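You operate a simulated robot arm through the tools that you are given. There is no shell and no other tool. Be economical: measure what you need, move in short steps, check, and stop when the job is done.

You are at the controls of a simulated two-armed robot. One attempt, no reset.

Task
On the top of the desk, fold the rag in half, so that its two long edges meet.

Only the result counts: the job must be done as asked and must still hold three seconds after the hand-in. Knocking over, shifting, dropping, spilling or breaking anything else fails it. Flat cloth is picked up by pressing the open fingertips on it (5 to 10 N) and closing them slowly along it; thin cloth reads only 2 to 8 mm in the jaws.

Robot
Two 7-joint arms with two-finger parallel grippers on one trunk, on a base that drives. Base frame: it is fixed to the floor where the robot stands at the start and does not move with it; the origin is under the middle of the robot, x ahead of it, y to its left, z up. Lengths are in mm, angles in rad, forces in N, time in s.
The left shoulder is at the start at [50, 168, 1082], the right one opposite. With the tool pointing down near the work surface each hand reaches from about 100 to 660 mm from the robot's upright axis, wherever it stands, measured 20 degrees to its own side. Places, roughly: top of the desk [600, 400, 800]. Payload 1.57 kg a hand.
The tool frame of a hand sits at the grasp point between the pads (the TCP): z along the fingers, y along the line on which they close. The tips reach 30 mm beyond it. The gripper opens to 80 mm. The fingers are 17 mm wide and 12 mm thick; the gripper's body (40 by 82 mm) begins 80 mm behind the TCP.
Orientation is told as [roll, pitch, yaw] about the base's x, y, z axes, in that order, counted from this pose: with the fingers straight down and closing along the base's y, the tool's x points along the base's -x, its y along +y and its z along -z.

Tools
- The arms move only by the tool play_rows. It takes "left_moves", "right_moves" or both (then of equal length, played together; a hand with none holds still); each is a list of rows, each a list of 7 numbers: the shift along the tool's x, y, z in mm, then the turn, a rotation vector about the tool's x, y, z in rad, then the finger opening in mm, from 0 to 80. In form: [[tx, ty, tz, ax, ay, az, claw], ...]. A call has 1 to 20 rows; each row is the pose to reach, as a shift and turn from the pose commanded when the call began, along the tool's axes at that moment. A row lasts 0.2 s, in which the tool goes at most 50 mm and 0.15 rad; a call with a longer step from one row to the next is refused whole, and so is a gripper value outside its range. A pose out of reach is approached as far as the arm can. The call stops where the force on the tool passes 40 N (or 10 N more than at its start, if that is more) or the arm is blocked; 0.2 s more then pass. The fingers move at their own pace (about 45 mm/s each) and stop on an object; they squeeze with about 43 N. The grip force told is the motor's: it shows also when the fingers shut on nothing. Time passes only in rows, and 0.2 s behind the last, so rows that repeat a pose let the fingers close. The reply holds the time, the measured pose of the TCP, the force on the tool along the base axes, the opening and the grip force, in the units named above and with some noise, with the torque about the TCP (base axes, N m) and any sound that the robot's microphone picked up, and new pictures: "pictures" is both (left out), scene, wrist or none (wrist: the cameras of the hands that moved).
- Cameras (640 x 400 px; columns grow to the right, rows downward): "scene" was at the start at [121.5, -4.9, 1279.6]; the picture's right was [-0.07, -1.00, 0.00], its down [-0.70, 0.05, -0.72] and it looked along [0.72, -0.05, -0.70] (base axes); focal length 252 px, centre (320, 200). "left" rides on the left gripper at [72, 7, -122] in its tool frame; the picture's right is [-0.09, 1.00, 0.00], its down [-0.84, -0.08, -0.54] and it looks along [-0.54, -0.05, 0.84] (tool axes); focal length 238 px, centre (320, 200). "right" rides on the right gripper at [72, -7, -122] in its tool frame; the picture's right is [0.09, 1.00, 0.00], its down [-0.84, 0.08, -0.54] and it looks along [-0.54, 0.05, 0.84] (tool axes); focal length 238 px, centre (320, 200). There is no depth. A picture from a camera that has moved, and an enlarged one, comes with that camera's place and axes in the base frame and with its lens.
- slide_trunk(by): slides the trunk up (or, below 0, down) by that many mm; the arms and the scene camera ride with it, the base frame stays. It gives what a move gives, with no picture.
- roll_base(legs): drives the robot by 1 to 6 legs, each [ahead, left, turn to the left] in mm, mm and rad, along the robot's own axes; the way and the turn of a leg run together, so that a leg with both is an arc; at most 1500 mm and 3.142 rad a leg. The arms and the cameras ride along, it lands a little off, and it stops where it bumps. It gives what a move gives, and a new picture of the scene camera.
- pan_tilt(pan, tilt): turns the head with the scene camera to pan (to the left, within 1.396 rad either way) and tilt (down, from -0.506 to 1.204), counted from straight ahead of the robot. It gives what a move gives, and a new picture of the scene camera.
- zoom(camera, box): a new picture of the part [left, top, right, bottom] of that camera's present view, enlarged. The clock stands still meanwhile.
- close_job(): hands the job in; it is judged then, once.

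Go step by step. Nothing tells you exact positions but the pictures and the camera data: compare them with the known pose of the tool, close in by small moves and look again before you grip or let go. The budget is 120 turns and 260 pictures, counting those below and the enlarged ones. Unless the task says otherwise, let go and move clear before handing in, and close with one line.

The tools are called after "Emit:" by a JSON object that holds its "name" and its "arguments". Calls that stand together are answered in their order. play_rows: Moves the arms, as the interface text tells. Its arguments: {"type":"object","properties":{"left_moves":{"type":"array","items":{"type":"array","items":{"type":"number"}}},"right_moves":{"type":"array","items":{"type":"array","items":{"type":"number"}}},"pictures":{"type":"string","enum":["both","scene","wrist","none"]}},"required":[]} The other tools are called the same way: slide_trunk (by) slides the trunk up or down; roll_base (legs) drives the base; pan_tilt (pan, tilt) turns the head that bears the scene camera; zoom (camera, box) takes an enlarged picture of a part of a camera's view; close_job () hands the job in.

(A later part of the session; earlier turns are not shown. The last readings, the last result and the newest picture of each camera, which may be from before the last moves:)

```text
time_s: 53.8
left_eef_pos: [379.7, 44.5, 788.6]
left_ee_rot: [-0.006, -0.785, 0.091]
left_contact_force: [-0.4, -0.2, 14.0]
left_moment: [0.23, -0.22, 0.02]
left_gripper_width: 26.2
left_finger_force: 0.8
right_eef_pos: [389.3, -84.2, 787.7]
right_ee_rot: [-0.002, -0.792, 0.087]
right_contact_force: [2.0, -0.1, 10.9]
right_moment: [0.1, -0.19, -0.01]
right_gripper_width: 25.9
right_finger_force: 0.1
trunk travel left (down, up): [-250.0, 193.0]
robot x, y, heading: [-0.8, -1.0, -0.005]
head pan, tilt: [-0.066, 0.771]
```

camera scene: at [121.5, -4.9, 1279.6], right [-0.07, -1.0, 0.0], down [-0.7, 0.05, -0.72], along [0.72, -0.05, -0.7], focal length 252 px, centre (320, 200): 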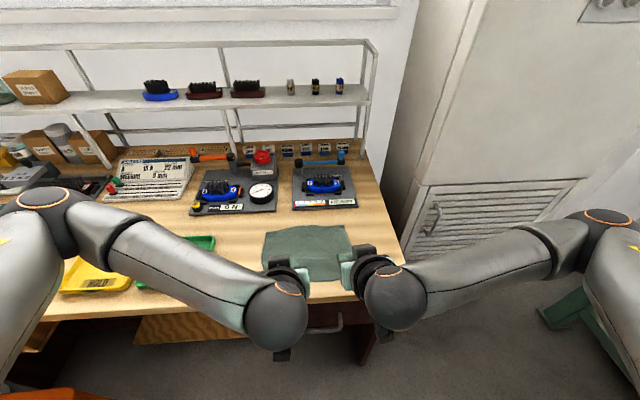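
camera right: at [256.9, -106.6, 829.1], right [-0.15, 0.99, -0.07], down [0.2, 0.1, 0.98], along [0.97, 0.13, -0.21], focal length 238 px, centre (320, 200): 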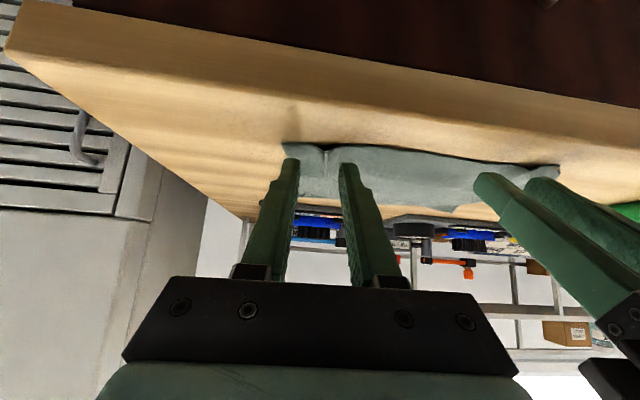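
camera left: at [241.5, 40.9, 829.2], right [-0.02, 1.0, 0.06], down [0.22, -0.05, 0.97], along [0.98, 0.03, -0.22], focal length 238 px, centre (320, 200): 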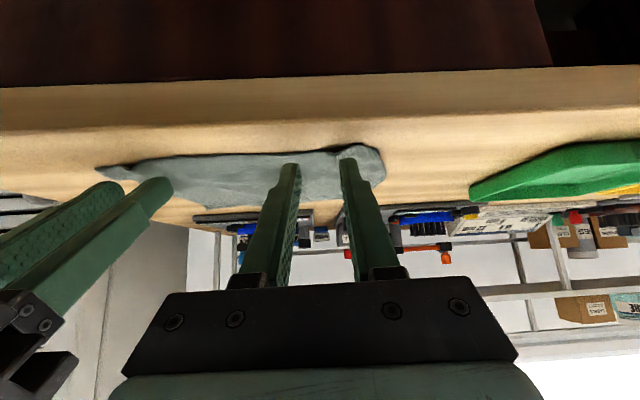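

Both are pressing with about 11–14 N. I'll ease off slightly and close slowly.

Emit:
{"name": "play_rows", "arguments": {"left_moves": [[-0.3, 0, -0.3, 0, 0, 0, 26], [-0.3, 0, -0.3, 0, 0, 0, 24], [-0.3, 0, -0.3, 0, 0, 0, 22], [-0.3, 0, -0.3, 0, 0, 0, 20], [-0.3, 0, -0.3, 0, 0, 0, 18], [-0.3, 0, -0.3, 0, 0, 0, 16], [-0.3, 0, -0.3, 0, 0, 0, 14], [-0.3, 0, -0.3, 0, 0, 0, 12], [-0.3, 0, -0.3, 0, 0, 0, 10], [-0.3, 0, -0.3, 0, 0, 0, 8], [-0.3, 0, -0.3, 0, 0, 0, 6], [-0.3, 0, -0.3, 0, 0, 0, 4], [-0.3, 0, -0.3, 0, 0, 0, 2], [-0.3, 0, -0.3, 0, 0, 0, 0], [-0.3, 0, -0.3, 0, 0, 0, 0], [-0.3, 0, -0.3, 0, 0, 0, 0]], "right_moves": [[-0.1, 0, -0.1, 0, 0, 0, 26], [-0.1, 0, -0.1, 0, 0, 0, 24], [-0.1, 0, -0.1, 0, 0, 0, 22], [-0.1, 0, -0.1, 0, 0, 0, 20], [-0.1, 0, -0.1, 0, 0, 0, 18], [-0.1, 0, -0.1, 0, 0, 0, 16], [-0.1, 0, -0.1, 0, 0, 0, 14], [-0.1, 0, -0.1, 0, 0, 0, 12], [-0.1, 0, -0.1, 0, 0, 0, 10], [-0.1, 0, -0.1, 0, 0, 0, 8], [-0.1, 0, -0.1, 0, 0, 0, 6], [-0.1, 0, -0.1, 0, 0, 0, 4], [-0.1, 0, -0.1, 0, 0, 0, 2], [-0.1, 0, -0.1, 0, 0, 0, 0], [-0.1, 0, -0.1, 0, 0, 0, 0], [-0.1, 0, -0.1, 0, 0, 0, 0]], "pictures": "wrist"}}

```text
time_s: 57.2
left_eef_pos: [378.3, 45.3, 787.0]
left_ee_rot: [-0.007, -0.784, 0.091]
left_contact_force: [-0.4, 2.5, 21.0]
left_moment: [0.1, -0.31, -0.03]
left_gripper_width: 0.0
left_finger_force: 21.8
right_eef_pos: [388.7, -85.6, 789.2]
right_ee_rot: [-0.004, -0.791, 0.086]
right_contact_force: [-1.2, -1.0, 6.5]
right_moment: [0.0, -0.11, -0.02]
right_gripper_width: 2.2
right_finger_force: 23.8
trunk travel left (down, up): [-250.0, 193.0]
robot x, y, heading: [-2.4, -0.5, -0.002]
head pan, tilt: [-0.066, 0.771]
camera right: at [251.5, -102.6, 822.6], right [-0.15, 0.99, -0.07], down [0.2, 0.1, 0.98], along [0.97, 0.13, -0.21], focal length 238 px, centre (320, 200)
camera left: at [240.7, 41.2, 823.2], right [-0.02, 1.0, 0.06], down [0.22, -0.05, 0.97], along [0.98, 0.03, -0.21], focal length 238 px, centre (320, 200)
```

right: 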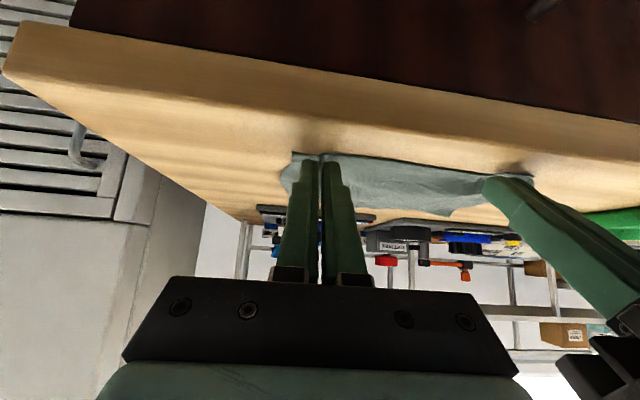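
left: 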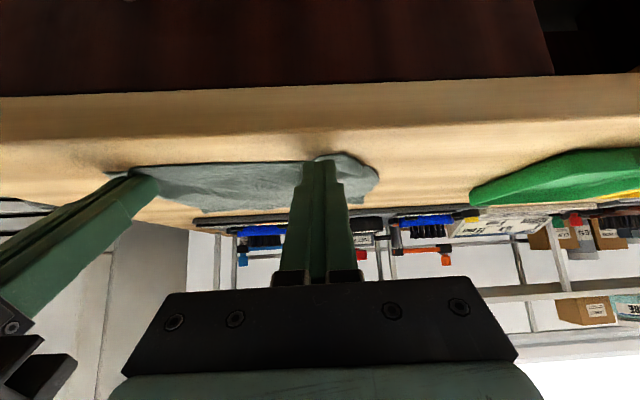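

The right hand has cloth (2.2 mm) but the left missed. I'll raise the left, reopen and look.

Emit:
{"name": "play_rows", "arguments": {"left_moves": [[-3, 0, -3, 0, 0, 0, 0], [-10, 0, -10, 0, 0, 0, 5], [-14, 0, -14, 0, 0, 0, 15], [-14, 0, -14, 0, 0, 0, 26], [-14, 0, -14, 0, 0, 0, 26]], "pictures": "none"}}

Emit:
{"name": "zoom", "arguments": {"camera": "left", "box": [200, 100, 440, 250]}}

```text
time_s: 58.4
left_eef_pos: [380.3, 45.2, 806.0]
left_ee_rot: [-0.006, -0.782, 0.09]
left_contact_force: [0.3, 0.5, 0.9]
left_moment: [0.06, -0.01, 0.01]
left_gripper_width: 26.1
left_finger_force: 0.1
right_eef_pos: [388.3, -83.9, 788.7]
right_ee_rot: [-0.001, -0.788, 0.088]
right_contact_force: [-1.6, -1.2, 13.1]
right_moment: [-0.02, -0.14, 0.01]
right_gripper_width: 2.2
right_finger_force: 23.8
trunk travel left (down, up): [-250.0, 193.0]
robot x, y, heading: [1.5, -1.0, 0.006]
head pan, tilt: [-0.066, 0.771]
```

```text
2.67 times, centred on (320, 175) of left
camera zoom: at [242.0, 42.1, 842.6], right [-0.02, 1.0, 0.06], down [0.22, -0.05, 0.97], along [0.98, 0.03, -0.22], focal length 636 px, centre (320, 267)
```

zoom: 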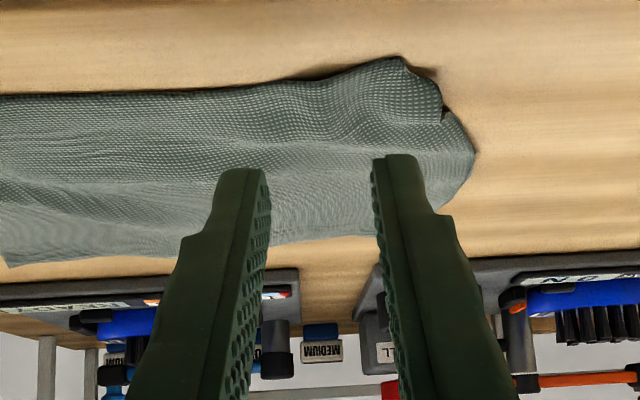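

Corner D is now at about (378,68), so the edge is nearer and the outer finger sat too close to the corner. I'll shift the left hand 4 mm nearer and 5 mm inward, then press again.

Emit:
{"name": "play_rows", "arguments": {"left_moves": [[2.8, -5, -2.8, 0, 0, 0, 26], [8, -5, 2.4, 0, 0, 0, 26], [13, -5, 7.4, 0, 0, 0, 26], [14.5, -5, 8.9, 0, 0, 0, 26], [15.3, -5, 9.7, 0, 0, 0, 26], [15.3, -5, 9.7, 0, 0, 0, 26]], "pictures": "none"}}

```text
time_s: 59.8
left_eef_pos: [374.5, 40.8, 789.4]
left_ee_rot: [-0.008, -0.782, 0.091]
left_contact_force: [-0.7, -0.1, 0.4]
left_moment: [0.01, 0.01, 0.02]
left_gripper_width: 25.8
left_finger_force: 0.1
right_eef_pos: [388.6, -85.2, 788.5]
right_ee_rot: [-0.002, -0.788, 0.087]
right_contact_force: [-2.3, -0.9, 14.3]
right_moment: [-0.04, -0.12, -0.02]
right_gripper_width: 1.9
right_finger_force: 23.0
trunk travel left (down, up): [-250.0, 193.0]
robot x, y, heading: [-3.9, 0.0, -0.002]
head pan, tilt: [-0.066, 0.771]
```

Emit:
{"name": "play_rows", "arguments": {"left_moves": [[0.5, 0, 0.5, 0, 0, 0, 26], [0.9, 0, 0.9, 0, 0, 0, 26], [0.9, 0, 0.9, 0, 0, 0, 26]], "pictures": "none"}}

```text
time_s: 60.6
left_eef_pos: [375.6, 40.5, 789.3]
left_ee_rot: [-0.009, -0.782, 0.089]
left_contact_force: [-0.7, 0.1, 3.1]
left_moment: [0.06, -0.04, -0.02]
left_gripper_width: 26.1
left_finger_force: 0.1
right_eef_pos: [388.8, -83.6, 787.5]
right_ee_rot: [-0.003, -0.788, 0.087]
right_contact_force: [-1.3, -0.7, 13.3]
right_moment: [0.01, -0.14, 0.0]
right_gripper_width: 1.8
right_finger_force: 23.1
trunk travel left (down, up): [-250.0, 193.0]
robot x, y, heading: [-2.0, -0.9, -0.001]
head pan, tilt: [-0.066, 0.771]
```

Emit:
{"name": "play_rows", "arguments": {"left_moves": [[0.35, 0, 0.35, 0, 0, 0, 26], [0.35, 0, 0.35, 0, 0, 0, 24], [0.35, 0, 0.35, 0, 0, 0, 22], [0.35, 0, 0.35, 0, 0, 0, 20], [0.35, 0, 0.35, 0, 0, 0, 18], [0.35, 0, 0.35, 0, 0, 0, 16], [0.35, 0, 0.35, 0, 0, 0, 14], [0.35, 0, 0.35, 0, 0, 0, 12], [0.35, 0, 0.35, 0, 0, 0, 10], [0.35, 0, 0.35, 0, 0, 0, 8], [0.35, 0, 0.35, 0, 0, 0, 6], [0.35, 0, 0.35, 0, 0, 0, 4], [0.35, 0, 0.35, 0, 0, 0, 2], [0.35, 0, 0.35, 0, 0, 0, 0], [0.35, 0, 0.35, 0, 0, 0, 0], [0.35, 0, 0.35, 0, 0, 0, 0]], "pictures": "wrist"}}

```text
time_s: 64.0
left_eef_pos: [374.5, 40.8, 788.0]
left_ee_rot: [-0.007, -0.782, 0.092]
left_contact_force: [0.1, 0.0, 13.1]
left_moment: [0.11, -0.24, -0.01]
left_gripper_width: 1.9
left_finger_force: 23.4
right_eef_pos: [388.4, -84.5, 789.4]
right_ee_rot: [-0.003, -0.791, 0.088]
right_contact_force: [0.9, 0.7, 10.1]
right_moment: [0.07, -0.2, -0.03]
right_gripper_width: 1.6
right_finger_force: 23.1
trunk travel left (down, up): [-250.0, 193.0]
robot x, y, heading: [-2.8, -2.1, 0.001]
head pan, tilt: [-0.066, 0.771]
camera left: at [237.7, 36.2, 823.5], right [-0.02, 1.0, 0.06], down [0.22, -0.05, 0.97], along [0.98, 0.03, -0.22], focal length 238 px, centre (320, 200)
```

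left: 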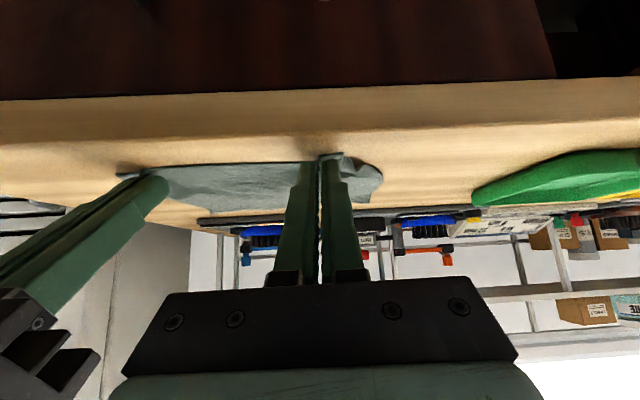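

Both hands hold the edge (about 1.9 and 1.6 mm). I'll begin the fold arc, rotating the hands as the edge rises.

Emit:
{"name": "play_rows", "arguments": {"left_moves": [[-14.4, 0, -8.6, 0, 0.131, 0, 0], [-30.4, 0, -14.7, 0, 0.262, 0, 0], [-47.2, 0, -17.6, 0, 0.393, 0, 0], [-64.4, 0, -17.5, 0, 0.524, 0, 0]], "right_moves": [[-14.4, 0, -8.6, 0, 0.131, 0, 0], [-30.4, 0, -14.7, 0, 0.262, 0, 0], [-47.2, 0, -17.6, 0, 0.393, 0, 0], [-64.4, 0, -17.5, 0, 0.524, 0, 0]], "pictures": "both"}}

Emit:
{"name": "zoom", "arguments": {"camera": "scene", "box": [230, 180, 422, 300]}}

```text
time_s: 65.0
left_eef_pos: [407.7, 42.3, 844.9]
left_ee_rot: [-0.007, -0.255, 0.086]
left_contact_force: [0.8, -0.6, 0.1]
left_moment: [0.0, 0.01, 0.01]
left_gripper_width: 1.6
left_finger_force: 23.1
right_eef_pos: [421.4, -82.6, 846.0]
right_ee_rot: [0.0, -0.263, 0.087]
right_contact_force: [0.1, 0.0, -0.2]
right_moment: [0.01, -0.02, -0.04]
right_gripper_width: 2.1
right_finger_force: 23.6
trunk travel left (down, up): [-250.0, 193.0]
robot x, y, heading: [0.6, 1.7, 0.002]
head pan, tilt: [-0.066, 0.771]
camera scene: at [121.6, -4.7, 1279.5], right [-0.07, -1.0, 0.0], down [-0.7, 0.05, -0.72], along [0.71, -0.05, -0.7], focal length 252 px, centre (320, 200)
camera right: at [321.1, -97.0, 945.2], right [-0.18, 0.98, -0.02], down [0.66, 0.14, 0.74], along [0.73, 0.11, -0.67], focal length 238 px, centre (320, 200)
camera left: at [306.6, 42.9, 943.6], right [0.0, 1.0, 0.02], down [0.68, -0.02, 0.74], along [0.74, 0.01, -0.68], focal length 238 px, centre (320, 200)
```

scene: 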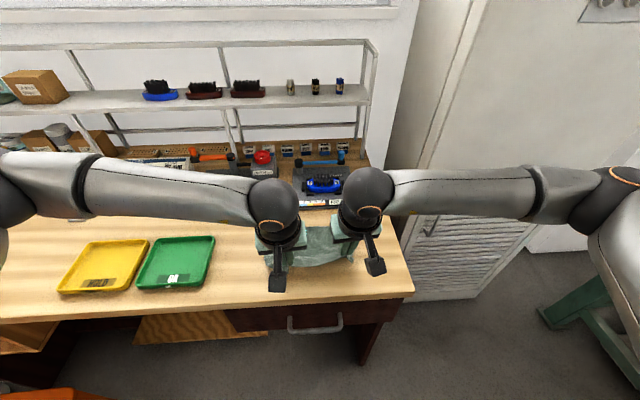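
right: 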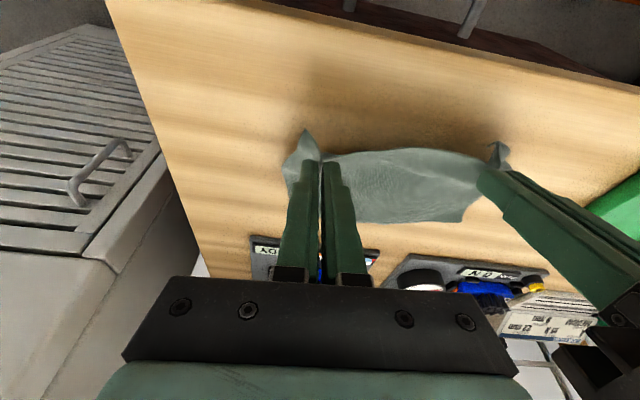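
left: 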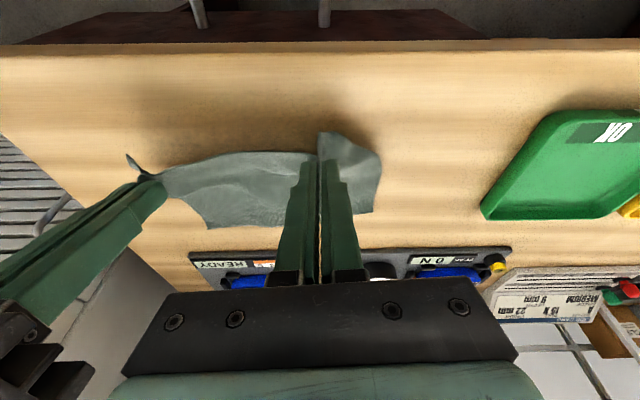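

```text
3.33 times, centred on (326, 240) of scene
camera zoom: at [121.6, -4.7, 1279.5], right [-0.07, -1.0, 0.0], down [-0.7, 0.05, -0.72], along [0.71, -0.05, -0.7], focal length 839 px, centre (300, 67)
```

zoom: 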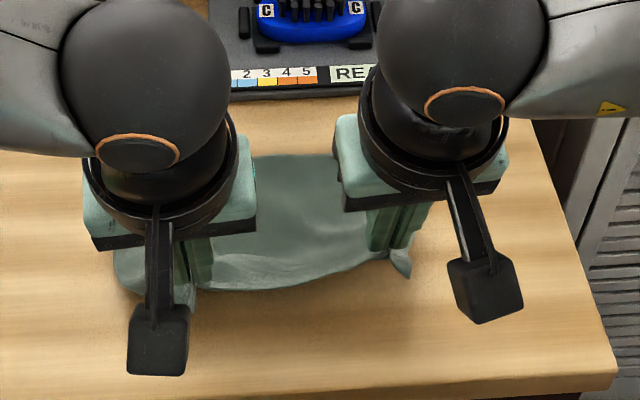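

The edge follows. I'll spread the hands a few mm to straighten it and carry on to the top of the arc.

Emit:
{"name": "play_rows", "arguments": {"left_moves": [[-16.4, 2, -5.6, 0, 0.131, 0, 0], [-33.5, 3, -8.1, 0, 0.262, 0, 0], [-51.1, 4, -7.4, 0, 0.393, 0, 0], [-68.2, 4, -3.6, 0, 0.524, 0, 0]], "right_moves": [[-16.4, -2, -5.6, 0, 0.131, 0, 0], [-33.5, -3, -8.1, 0, 0.262, 0, 0], [-51.1, -4, -7.4, 0, 0.393, 0, 0], [-68.2, -4, -3.6, 0, 0.524, 0, 0]], "pictures": "both"}}

Emit:
{"name": "zoom", "arguments": {"camera": "scene", "box": [240, 170, 400, 270]}}

```text
time_s: 66.0
left_eef_pos: [474.0, 53.1, 866.6]
left_ee_rot: [-0.007, 0.272, 0.081]
left_contact_force: [0.3, -0.9, -0.6]
left_moment: [-0.05, -0.02, -0.04]
left_gripper_width: 1.2
left_finger_force: 23.3
right_eef_pos: [485.1, -80.1, 867.7]
right_ee_rot: [0.001, 0.264, 0.089]
right_contact_force: [0.2, 2.2, 0.0]
right_moment: [0.01, 0.04, -0.03]
right_gripper_width: 1.9
right_finger_force: 23.1
trunk travel left (down, up): [-250.0, 193.0]
robot x, y, heading: [1.0, -0.4, 0.001]
head pan, tilt: [-0.066, 0.771]
camera scene: at [121.8, -4.7, 1279.5], right [-0.07, -1.0, 0.0], down [-0.7, 0.05, -0.72], along [0.71, -0.05, -0.7], focal length 252 px, centre (320, 200)
camera right: at [448.6, -89.5, 1002.9], right [-0.18, 0.98, 0.02], down [0.94, 0.16, 0.3], along [0.3, 0.08, -0.95], focal length 238 px, centre (320, 200)
camera left: at [435.6, 58.3, 1002.2], right [0.0, 1.0, -0.03], down [0.95, 0.0, 0.3], along [0.3, -0.03, -0.95], focal length 238 px, centre (320, 200)
```

scene: 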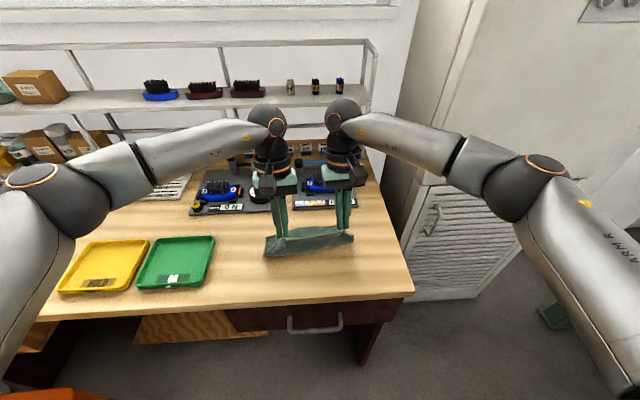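
right: 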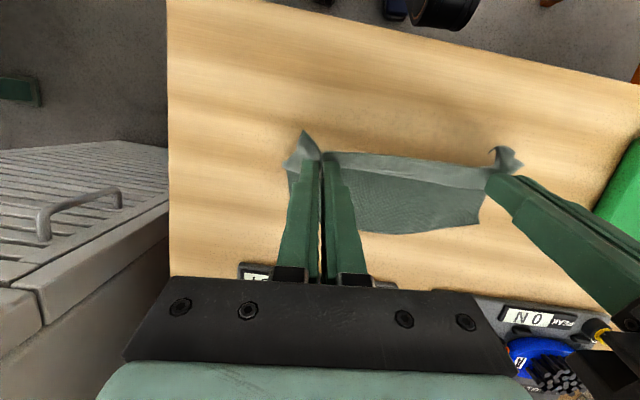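
left: 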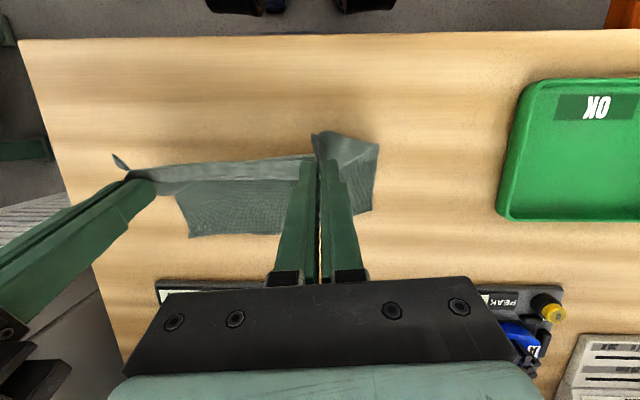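

```text
4.00 times, centred on (320, 220) of scene
camera zoom: at [121.8, -4.7, 1279.5], right [-0.07, -1.0, 0.0], down [-0.7, 0.05, -0.72], along [0.71, -0.05, -0.7], focal length 1006 px, centre (320, 120)
```

zoom: 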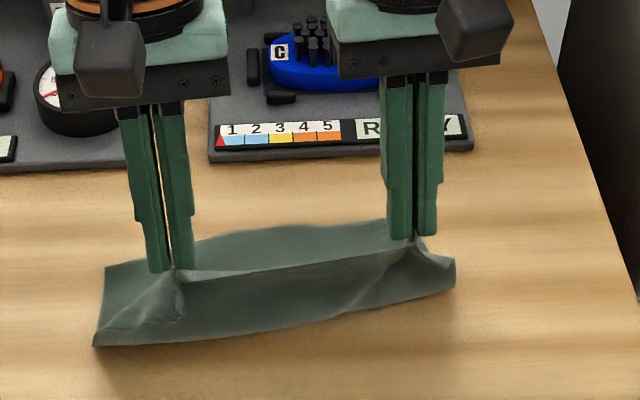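

The flap now hangs properly, with the bottom layer lying free beyond it: far edge A about (533,108), B about (556,−97). I'll carry the edge over and down toward that far edge, tilting a bit more.

Emit:
{"name": "play_rows", "arguments": {"left_moves": [[-14.2, 0, -1.9, 0, 0.052, 0, 0], [-28.7, 0, -1.2, 0, 0.105, 0, 0], [-42.8, 0.5, 2.4, 0, 0.157, 0, 0], [-56.1, 0.5, 8.6, 0, 0.209, 0, 0], [-66.8, 1, 16.9, 0, 0.209, 0, 0], [-75.9, 1, 27.1, 0, 0.209, 0, 0], [-82.4, 1, 36.9, 0, 0.209, 0, 0], [-85.5, 1, 43.4, 0, 0.209, 0, 0]], "right_moves": [[-14.8, 0, -2.1, 0, 0.052, 0, 0], [-30, 0, -1.5, 0, 0.105, 0, 0], [-44.7, 0.5, 1.9, 0, 0.157, 0, 0], [-58.5, 0.5, 8, 0, 0.209, 0, 0], [-69.5, 1, 16.2, 0, 0.209, 0, 0], [-79, 1, 26.3, 0, 0.209, 0, 0], [-85.7, 1, 36, 0, 0.209, 0, 0], [-88.9, 1, 42.5, 0, 0.209, 0, 0]], "pictures": "both"}}

Emit:
{"name": "zoom", "arguments": {"camera": "scene", "box": [240, 170, 400, 270]}}

Emit:
{"name": "zoom", "arguments": {"camera": "right", "box": [250, 90, 600, 309]}}

Emit:
{"name": "zoom", "arguments": {"camera": "left", "box": [60, 80, 410, 299]}}

```text
time_s: 67.8
left_eef_pos: [507.6, 69.7, 807.5]
left_ee_rot: [-0.011, 0.477, 0.08]
left_contact_force: [0.0, -8.4, 2.5]
left_moment: [-0.23, 0.02, 0.22]
left_gripper_width: 1.8
left_finger_force: 23.6
left hand out of reach, approached as far as the arm can: row 4, 5, 6, 7, 8
right_eef_pos: [507.7, -73.3, 830.4]
right_ee_rot: [0.002, 0.47, 0.088]
right_contact_force: [-1.0, 8.9, -0.9]
right_moment: [0.27, -0.06, -0.18]
right_gripper_width: 1.8
right_finger_force: 23.6
right hand out of reach, approached as far as the arm can: row 3, 4, 5, 6, 7, 8
trunk travel left (down, up): [-250.0, 193.0]
robot x, y, heading: [1.6, 4.0, 0.002]
head pan, tilt: [-0.066, 0.771]
camera scene: at [121.6, -4.5, 1279.6], right [-0.07, -1.0, 0.0], down [-0.7, 0.05, -0.72], along [0.72, -0.05, -0.7], focal length 252 px, centre (320, 200)
camera right: at [499.5, -81.8, 969.7], right [-0.17, 0.98, 0.04], down [0.98, 0.16, 0.1], along [0.1, 0.06, -0.99], focal length 238 px, centre (320, 200)
camera left: at [498.5, 78.8, 947.9], right [0.0, 1.0, -0.05], down [1.0, 0.01, 0.1], along [0.1, -0.05, -0.99], focal length 238 px, centre (320, 200)
```

scene: 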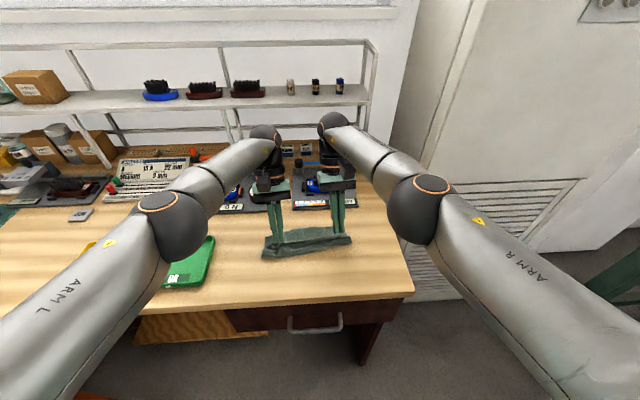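
right: 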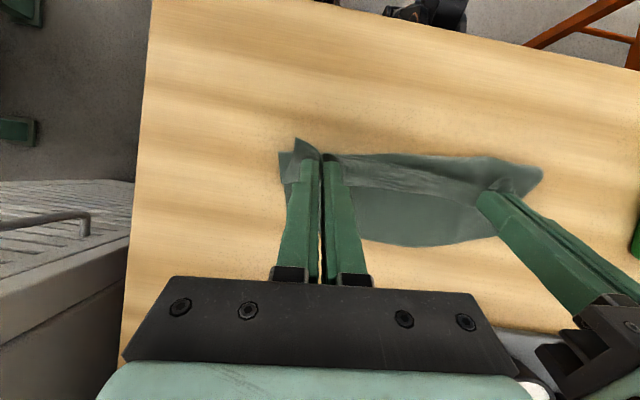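
left: 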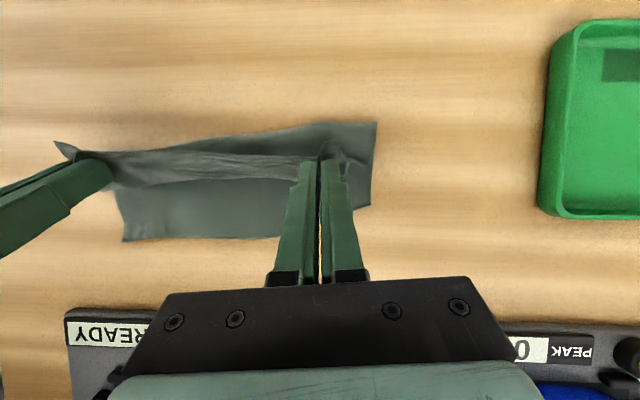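

```text
4.00 times, centred on (320, 220) of scene
camera zoom: at [121.6, -4.5, 1279.6], right [-0.07, -1.0, 0.0], down [-0.7, 0.05, -0.72], along [0.72, -0.05, -0.7], focal length 1006 px, centre (320, 120)
```

zoom: 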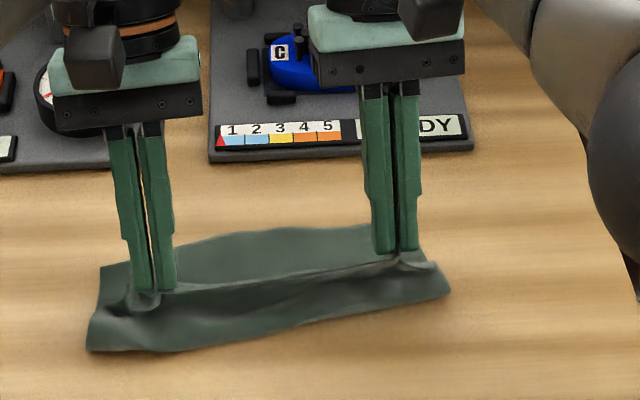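

```text
1.83 times, centred on (425, 200) of right
camera zoom: at [499.5, -81.8, 969.7], right [-0.17, 0.98, 0.04], down [0.98, 0.16, 0.1], along [0.1, 0.06, -0.99], focal length 435 px, centre (128, 201)
```

zoom: 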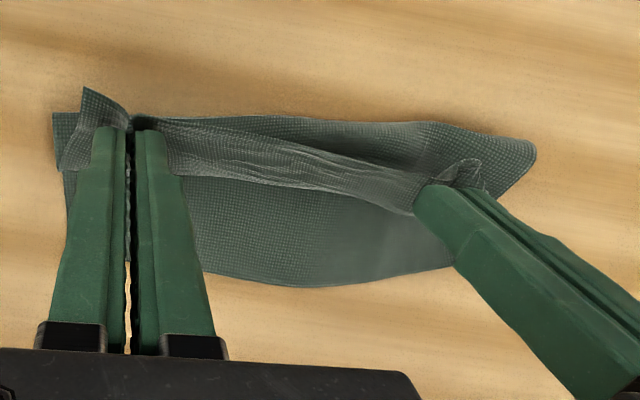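

```text
1.83 times, centred on (235, 190) of left
camera zoom: at [498.5, 78.8, 947.9], right [0.0, 1.0, -0.05], down [1.0, 0.01, 0.1], along [0.1, -0.05, -0.99], focal length 435 px, centre (475, 219)
```

zoom: 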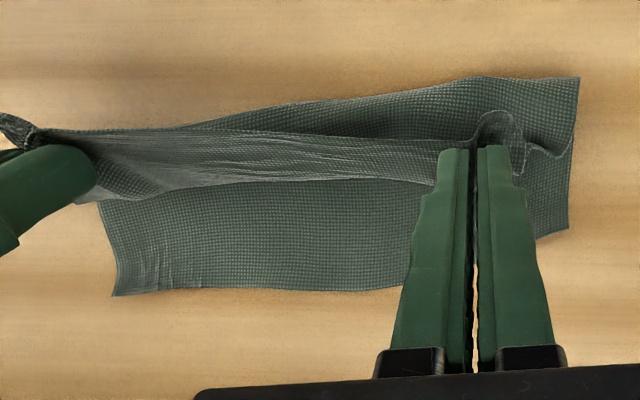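

The arms ran out of reach at this tilt, but the cloth is hanging correctly and nothing was dragged. I'll look down to see whether the base has room to roll a few cm forward.

Emit:
{"name": "pan_tilt", "arguments": {"pan": 0, "tilt": 1.2}}

```text
time_s: 68.7
left_eef_pos: [507.3, 70.5, 806.4]
left_ee_rot: [-0.006, 0.478, 0.081]
left_contact_force: [0.7, -13.2, 1.3]
left_moment: [-0.33, 0.02, 0.25]
left_gripper_width: 1.4
left_finger_force: 22.7
right_eef_pos: [509.3, -75.6, 829.3]
right_ee_rot: [-0.001, 0.469, 0.086]
right_contact_force: [0.2, 13.1, -1.8]
right_moment: [0.37, -0.06, -0.24]
right_gripper_width: 1.9
right_finger_force: 23.5
trunk travel left (down, up): [-250.0, 193.0]
robot x, y, heading: [0.6, 1.6, -0.001]
head pan, tilt: [0.0, 1.201]
camera scene: at [95.7, 0.6, 1249.6], right [0.0, -1.0, 0.0], down [-0.93, 0.0, -0.36], along [0.36, 0.0, -0.93], focal length 252 px, centre (320, 200)
```

scene: 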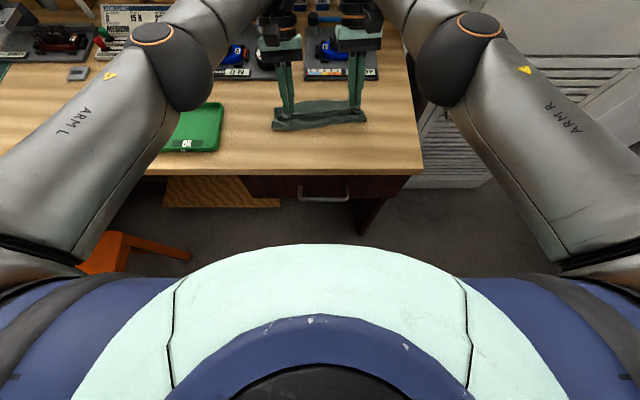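

The trunk stands well back from the desk front. I'll level the two hands and ease the tension first, then roll the base 50 mm forward, which carries the hands forward as well.

Emit:
{"name": "play_rows", "arguments": {"left_moves": [[6, -1, -5, 0, 0, 0, 0], [12, -3, -10, 0, 0, 0, 0], [18.9, -4, -15.1, 0, 0, 0, 0]], "right_moves": [[0, 2, 0, 0, 0, 0, 0], [0, 4, 0, 0, 0, 0, 0], [0, 5, 0, 0, 0, 0, 0]], "pictures": "none"}}

Emit:
{"name": "pan_tilt", "arguments": {"pan": -0.066, "tilt": 0.9}}

```text
time_s: 69.5
left_eef_pos: [497.6, 67.7, 829.8]
left_ee_rot: [0.001, 0.477, 0.086]
left_contact_force: [0.9, -2.9, -0.3]
left_moment: [-0.05, 0.01, 0.07]
left_gripper_width: 1.3
left_finger_force: 23.4
right_eef_pos: [507.6, -72.1, 831.3]
right_ee_rot: [-0.006, 0.47, 0.081]
right_contact_force: [0.0, 2.2, -0.4]
right_moment: [0.07, 0.02, -0.04]
right_gripper_width: 1.8
right_finger_force: 23.3
trunk travel left (down, up): [-250.0, 193.0]
robot x, y, heading: [0.5, 2.3, -0.004]
head pan, tilt: [0.0, 1.201]
```

```text
time_s: 70.3
left_eef_pos: [496.4, 67.3, 830.9]
left_ee_rot: [-0.006, 0.477, 0.083]
left_contact_force: [0.2, -0.4, -0.3]
left_moment: [-0.02, -0.01, 0.03]
left_gripper_width: 1.2
left_finger_force: 22.8
right_eef_pos: [508.3, -71.9, 830.6]
right_ee_rot: [-0.001, 0.469, 0.085]
right_contact_force: [-0.6, 0.6, -0.8]
right_moment: [0.02, -0.01, 0.0]
right_gripper_width: 1.9
right_finger_force: 23.7
trunk travel left (down, up): [-250.0, 193.0]
robot x, y, heading: [-0.0, 0.2, -0.004]
head pan, tilt: [-0.066, 0.901]
camera scene: at [115.0, -4.4, 1269.4], right [-0.07, -1.0, 0.0], down [-0.78, 0.05, -0.62], along [0.62, -0.04, -0.78], focal length 252 px, centre (320, 200)
```

scene: 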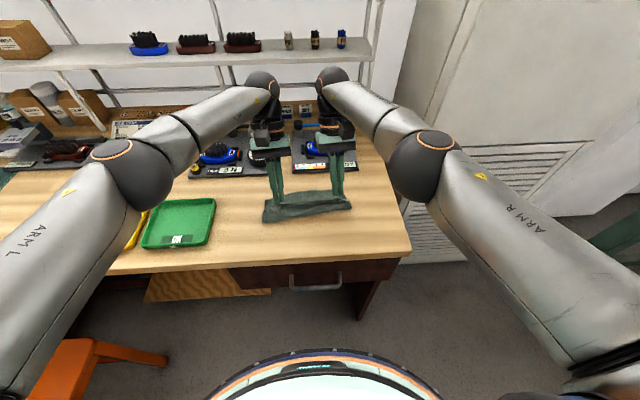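

There's at least 60 mm between the base and the desk. Rolling 50 mm forward.

Emit:
{"name": "roll_base", "arguments": {"legs": [[50, 0, 0]]}}

Emit:
{"name": "zoom", "arguments": {"camera": "scene", "box": [220, 130, 412, 250]}}

Emit:
{"name": "zoom", "arguments": {"camera": "left", "box": [0, 80, 410, 336]}}

Emit:
{"name": "zoom", "arguments": {"camera": "right", "box": [230, 80, 640, 336]}}

```text
time_s: 71.2
left_eef_pos: [545.7, 67.8, 830.2]
left_ee_rot: [-0.005, 0.477, 0.085]
left_contact_force: [0.4, 0.4, 0.0]
left_moment: [-0.01, -0.01, -0.04]
left_gripper_width: 1.3
left_finger_force: 23.3
right_eef_pos: [556.4, -70.3, 830.7]
right_ee_rot: [-0.002, 0.469, 0.086]
right_contact_force: [0.4, 0.9, 1.2]
right_moment: [0.03, 0.02, -0.01]
right_gripper_width: 1.9
right_finger_force: 23.8
trunk travel left (down, up): [-250.0, 193.0]
robot x, y, heading: [48.4, -1.2, 0.004]
head pan, tilt: [-0.066, 0.901]
camera scene: at [164.8, -4.2, 1269.3], right [-0.07, -1.0, 0.0], down [-0.78, 0.05, -0.62], along [0.62, -0.04, -0.78], focal length 252 px, centre (320, 200)
```

scene: 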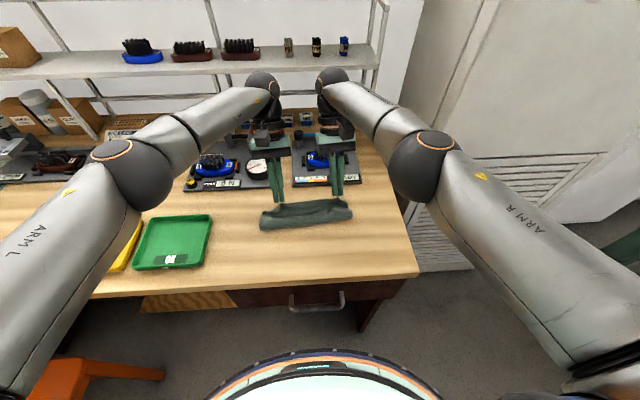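

```text
3.33 times, centred on (316, 190) of scene
camera zoom: at [164.8, -4.2, 1269.3], right [-0.07, -1.0, 0.0], down [-0.78, 0.05, -0.62], along [0.62, -0.04, -0.78], focal length 839 px, centre (333, 233)
```

zoom: 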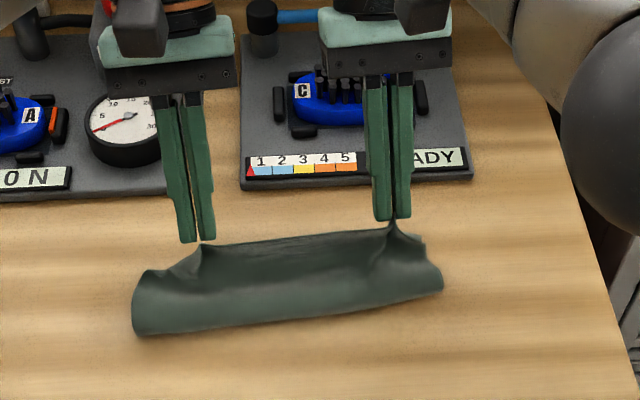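

```text
1.56 times, centred on (205, 208) of left
camera zoom: at [537.4, 74.6, 970.7], right [0.0, 1.0, -0.05], down [1.0, 0.01, 0.1], along [0.1, -0.05, -0.99], focal length 372 px, centre (500, 188)
```

zoom: 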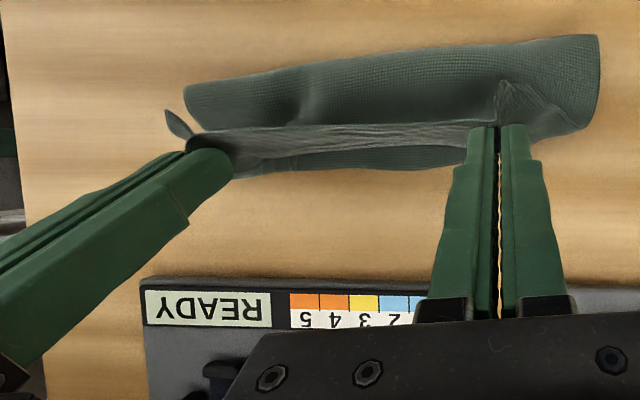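

```text
1.56 times, centred on (435, 208) of right
camera zoom: at [547.9, -77.6, 970.4], right [-0.17, 0.98, 0.04], down [0.98, 0.16, 0.1], along [0.1, 0.06, -0.99], focal length 372 px, centre (140, 188)
```

zoom: 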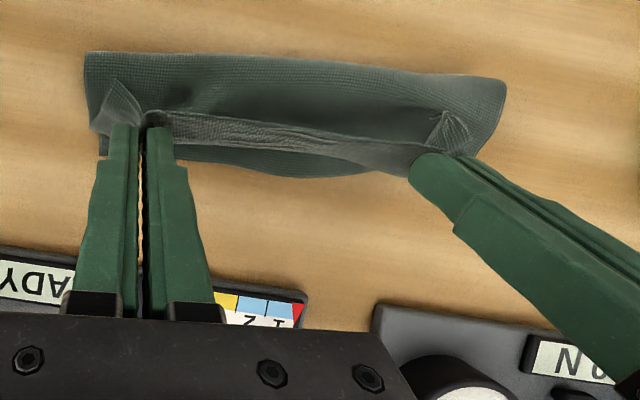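

The fold is forming well. The held edge is above the far edge (about x 538–554), with the flap bulging to the near side. I'll lower straight down.

Emit:
{"name": "play_rows", "arguments": {"left_moves": [[-2.3, 0, 4.5, 0, 0, 0, 0], [-4.6, 0, 9, 0, 0, 0, 0], [-6.9, 0, 13.5, 0, 0, 0, 0], [-9.2, 0, 18, 0, 0, 0, 0], [-11.5, 0, 22.2, 0, 0, 0, 0], [-13.7, 0, 26.7, 0, 0, 0, 0]], "right_moves": [[-2.3, 0, 4.5, 0, 0, 0, 0], [-4.6, 0, 9, 0, 0, 0, 0], [-6.9, 0, 13.5, 0, 0, 0, 0], [-9.2, 0, 18, 0, 0, 0, 0], [-11.5, 0, 22.2, 0, 0, 0, 0], [-13.7, 0, 26.7, 0, 0, 0, 0]], "pictures": "none"}}

Emit:
{"name": "zoom", "arguments": {"camera": "scene", "box": [220, 130, 412, 250]}}

Emit:
{"name": "zoom", "arguments": {"camera": "left", "box": [0, 80, 410, 336]}}

Emit:
{"name": "zoom", "arguments": {"camera": "right", "box": [230, 80, 640, 336]}}

```text
time_s: 72.6
left_eef_pos: [545.8, 65.4, 800.8]
left_ee_rot: [-0.004, 0.477, 0.084]
left_contact_force: [0.2, 0.1, 0.5]
left_moment: [-0.02, 0.01, -0.03]
left_gripper_width: 1.2
left_finger_force: 23.0
right_eef_pos: [551.2, -69.2, 800.2]
right_ee_rot: [-0.001, 0.471, 0.085]
right_contact_force: [-0.4, -1.2, 0.2]
right_moment: [0.02, 0.0, 0.04]
right_gripper_width: 1.8
right_finger_force: 23.2
right hand out of reach, approached as far as the arm can: row 5, 6
trunk travel left (down, up): [-250.0, 193.0]
robot x, y, heading: [48.1, 0.3, 0.002]
head pan, tilt: [-0.066, 0.901]
```

```text
3.33 times, centred on (316, 190) of scene
camera zoom: at [164.3, -4.2, 1269.4], right [-0.07, -1.0, 0.0], down [-0.78, 0.05, -0.62], along [0.62, -0.04, -0.78], focal length 839 px, centre (333, 233)
```

zoom: 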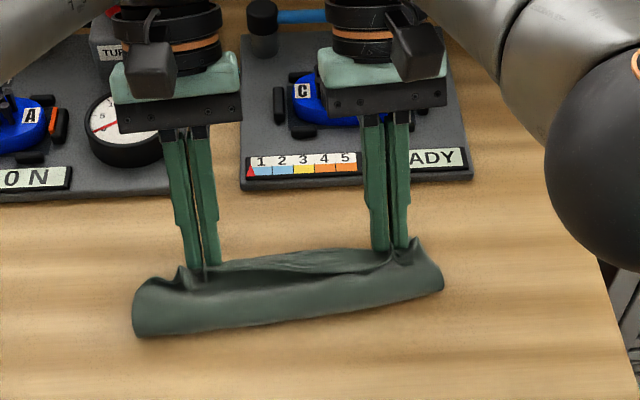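

```text
1.56 times, centred on (205, 208) of left
camera zoom: at [536.6, 74.0, 941.6], right [0.0, 1.0, -0.05], down [1.0, 0.01, 0.1], along [0.1, -0.05, -0.99], focal length 372 px, centre (500, 188)
```

zoom: 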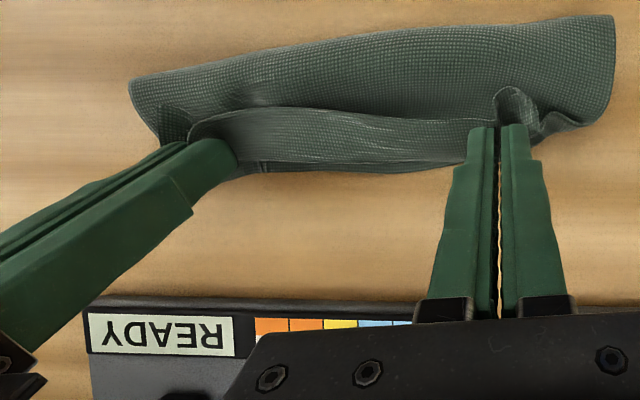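

```text
1.56 times, centred on (435, 208) of right
camera zoom: at [543.0, -76.6, 941.0], right [-0.17, 0.98, 0.04], down [0.98, 0.16, 0.1], along [0.1, 0.06, -0.99], focal length 372 px, centre (140, 188)
```

zoom: 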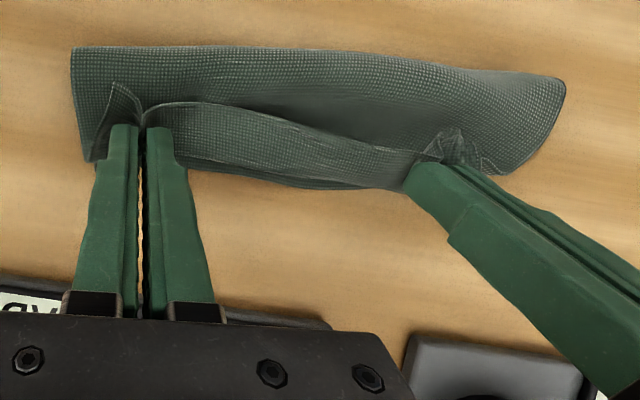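

The edge strip still curls back toward the near side, and the flap is longer than the bottom layer. I'll move the hands back about 22 mm to roll the fold line nearer, then look.

Emit:
{"name": "play_rows", "arguments": {"left_moves": [[5.5, 0, 1.4, 0, 0, 0, 0], [11, 0, 2.8, 0, 0, 0, 0], [16.5, 0, 4.2, 0, 0, 0, 0], [21.9, 0, 5.6, 0, 0, 0, 0]], "right_moves": [[5.5, 0, 1.4, 0, 0, 0, 0], [11, 0, 2.8, 0, 0, 0, 0], [16.5, 0, 4.2, 0, 0, 0, 0], [19, 0, 5.6, 0, 0, 0, 0]], "pictures": "none"}}

Emit:
{"name": "zoom", "arguments": {"camera": "scene", "box": [220, 130, 412, 250]}}

Emit:
{"name": "zoom", "arguments": {"camera": "left", "box": [0, 80, 410, 336]}}

```text
time_s: 73.6
left_eef_pos: [524.4, 66.2, 805.9]
left_ee_rot: [-0.003, 0.478, 0.087]
left_contact_force: [-0.6, -0.2, 0.3]
left_moment: [-0.02, 0.01, 0.01]
left_gripper_width: 1.5
left_finger_force: 23.3
right_eef_pos: [532.1, -71.4, 805.0]
right_ee_rot: [-0.005, 0.47, 0.083]
right_contact_force: [0.5, -0.7, 0.6]
right_moment: [0.01, 0.0, -0.05]
right_gripper_width: 2.3
right_finger_force: 23.7
right hand out of reach, approached as far as the arm can: row 1, 2
trunk travel left (down, up): [-250.0, 193.0]
robot x, y, heading: [48.4, 0.8, 0.003]
head pan, tilt: [-0.066, 0.901]
```

```text
3.33 times, centred on (316, 190) of scene
camera zoom: at [164.5, -4.4, 1269.4], right [-0.07, -1.0, 0.0], down [-0.78, 0.05, -0.62], along [0.62, -0.04, -0.78], focal length 839 px, centre (333, 233)
```

zoom: 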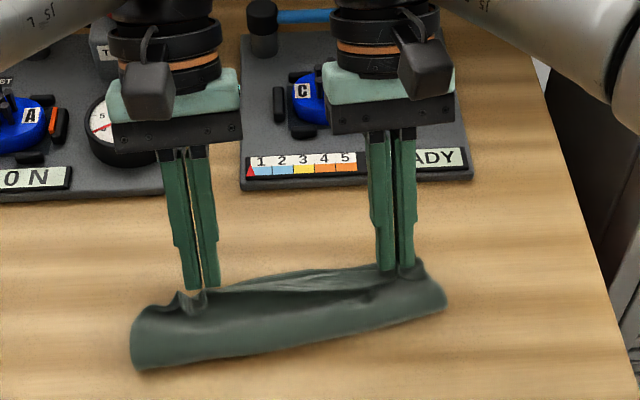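

```text
1.56 times, centred on (205, 208) of left
camera zoom: at [515.1, 73.1, 945.6], right [-0.01, 1.0, -0.04], down [1.0, 0.01, 0.1], along [0.1, -0.04, -0.99], focal length 372 px, centre (500, 188)
```

zoom: 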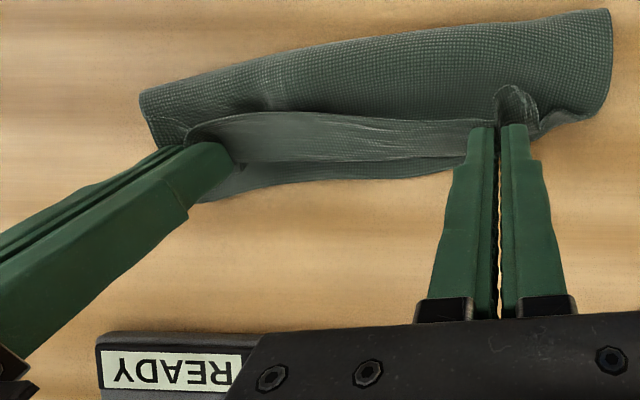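

The whole rag slid along with the hands. I'll release here and see how the edge relaxes.

Emit:
{"name": "play_rows", "arguments": {"left_moves": [[0, 0, 0, 0, 0, 0, 10], [0, 0, 0, 0, 0, 0, 20], [0, 0, 0, 0, 0, 0, 28], [0, 0, -10, 0, 0, 0, 28], [0, 0, -25, 0, 0, 0, 28], [0, 0, -50, 0, 0, 0, 28], [0, 20, -80, 0, 0, 0, 28], [0, 40, -100, 0, 0, 0, 28]], "right_moves": [[0, 0, 0, 0, 0, 0, 10], [0, 0, 0, 0, 0, 0, 20], [0, 0, 0, 0, 0, 0, 28], [0, 0, -10, 0, 0, 0, 28], [0, 0, -25, 0, 0, 0, 28], [0, 0, -50, 0, 0, 0, 28], [0, -20, -80, 0, 0, 0, 28], [0, -40, -100, 0, 0, 0, 28]], "pictures": "none"}}

Emit:
{"name": "zoom", "arguments": {"camera": "scene", "box": [220, 130, 412, 250]}}

Emit:
{"name": "zoom", "arguments": {"camera": "left", "box": [0, 80, 410, 336]}}

```text
time_s: 75.4
left_eef_pos: [564.7, 109.9, 893.7]
left_ee_rot: [-0.005, 0.478, 0.084]
left_contact_force: [-0.1, -0.4, 0.3]
left_moment: [-0.01, 0.01, 0.02]
left_gripper_width: 27.9
left_finger_force: 0.1
right_eef_pos: [569.5, -108.4, 890.5]
right_ee_rot: [-0.002, 0.47, 0.084]
right_contact_force: [0.5, 0.1, 0.3]
right_moment: [0.0, 0.0, 0.01]
right_gripper_width: 27.9
right_finger_force: 0.0
right hand out of reach, approached as far as the arm can: row 7, 8
trunk travel left (down, up): [-250.0, 193.0]
robot x, y, heading: [47.4, -1.0, 0.003]
head pan, tilt: [-0.066, 0.901]
```

```text
3.33 times, centred on (316, 190) of scene
camera zoom: at [164.1, -4.1, 1269.4], right [-0.07, -1.0, 0.0], down [-0.78, 0.05, -0.62], along [0.62, -0.04, -0.78], focal length 839 px, centre (333, 233)
```

zoom: 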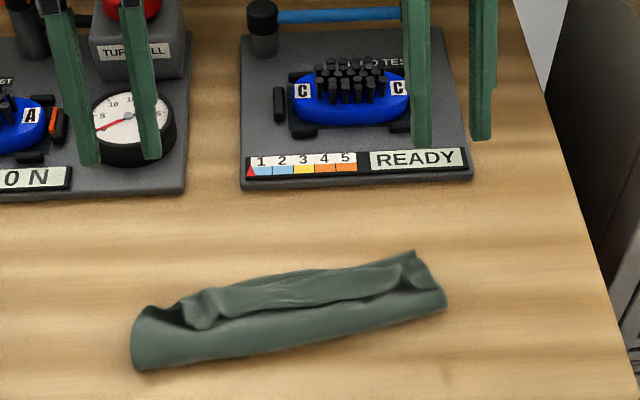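

```text
1.56 times, centred on (205, 208) of left
camera zoom: at [556.8, 117.5, 1033.4], right [0.0, 1.0, -0.05], down [1.0, 0.01, 0.1], along [0.1, -0.05, -0.99], focal length 372 px, centre (500, 188)
```

zoom: 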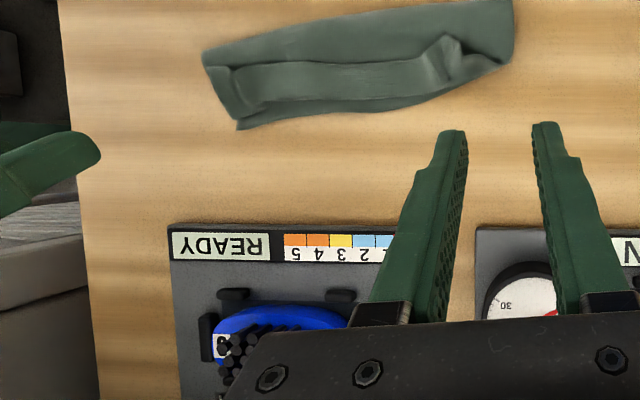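

The edge strip stays rolled back, but the two pinched humps still stand where I let go. I'll return to those same poses, regrip the humps, and redo the lowering with the flap kept taut.

Emit:
{"name": "play_rows", "arguments": {"left_moves": [[0, -20, 0, 0, 0, 0, 28], [-0.5, -40, 10, 0, 0, 0, 28], [-1, -40, 40, 0, 0, 0, 28], [-1, -40, 70, 0, 0, 0, 28], [-1, -40, 90, 0, 0, 0, 28], [-1, -40, 99, 0, 0, 0, 28]], "right_moves": [[-4, 20, 0, 0, 0, 0, 28], [-8.8, 40, 5, 0, 0, 0, 28], [-8.8, 40, 35, 0, 0, 0, 28], [-8.8, 40, 65, 0, 0, 0, 28], [-8.8, 40, 84, 0, 0, 0, 28], [-8.8, 40, 93, 0, 0, 0, 28]], "pictures": "none"}}

Emit:
{"name": "zoom", "arguments": {"camera": "left", "box": [200, 80, 440, 230]}}

Emit:
{"name": "zoom", "arguments": {"camera": "right", "box": [200, 80, 440, 230]}}

Emit:
{"name": "zoom", "arguments": {"camera": "scene", "box": [220, 130, 412, 250]}}

```text
time_s: 76.8
left_eef_pos: [525.4, 64.4, 805.7]
left_ee_rot: [-0.004, 0.477, 0.086]
left_contact_force: [0.1, -0.1, -0.2]
left_moment: [-0.01, -0.03, -0.02]
left_gripper_width: 27.9
left_finger_force: 0.1
left hand out of reach, approached as far as the arm can: row 3
right_eef_pos: [530.7, -72.8, 804.8]
right_ee_rot: [-0.001, 0.468, 0.087]
right_contact_force: [0.0, -0.3, -0.1]
right_moment: [0.02, 0.03, -0.03]
right_gripper_width: 27.9
right_finger_force: 0.2
right hand out of reach, approached as far as the arm can: row 1, 2
trunk travel left (down, up): [-250.0, 193.0]
robot x, y, heading: [46.4, 1.2, 0.004]
head pan, tilt: [-0.066, 0.901]
```

```text
2.67 times, centred on (320, 155) of left
camera zoom: at [516.8, 71.8, 945.2], right [-0.01, 1.0, -0.05], down [1.0, 0.01, 0.1], along [0.1, -0.04, -0.99], focal length 636 px, centre (320, 320)
```

zoom: 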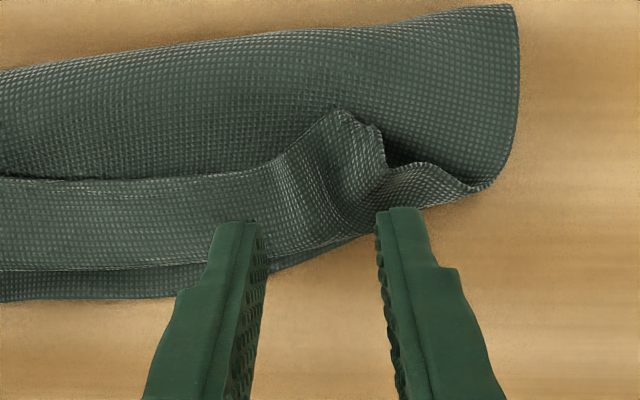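

```text
2.67 times, centred on (320, 155) of right
camera zoom: at [522.8, -79.2, 945.1], right [-0.17, 0.98, 0.04], down [0.98, 0.16, 0.11], along [0.1, 0.06, -0.99], focal length 636 px, centre (320, 320)
```

zoom: 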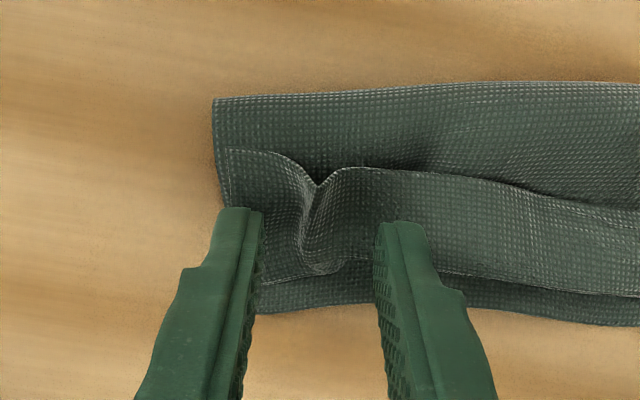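

```text
3.33 times, centred on (316, 190) of scene
camera zoom: at [163.9, -4.7, 1269.5], right [-0.07, -1.0, 0.0], down [-0.78, 0.05, -0.62], along [0.62, -0.04, -0.78], focal length 839 px, centre (333, 233)
```

zoom: 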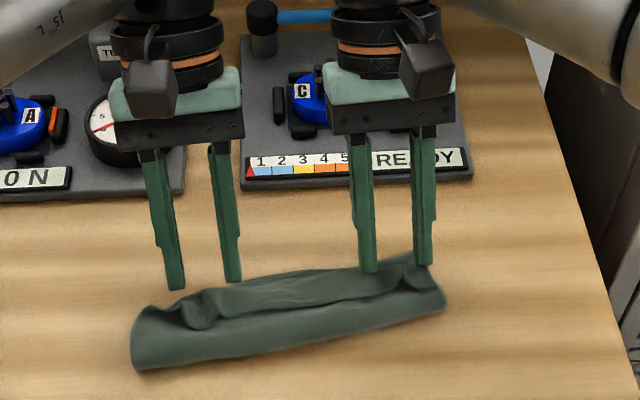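

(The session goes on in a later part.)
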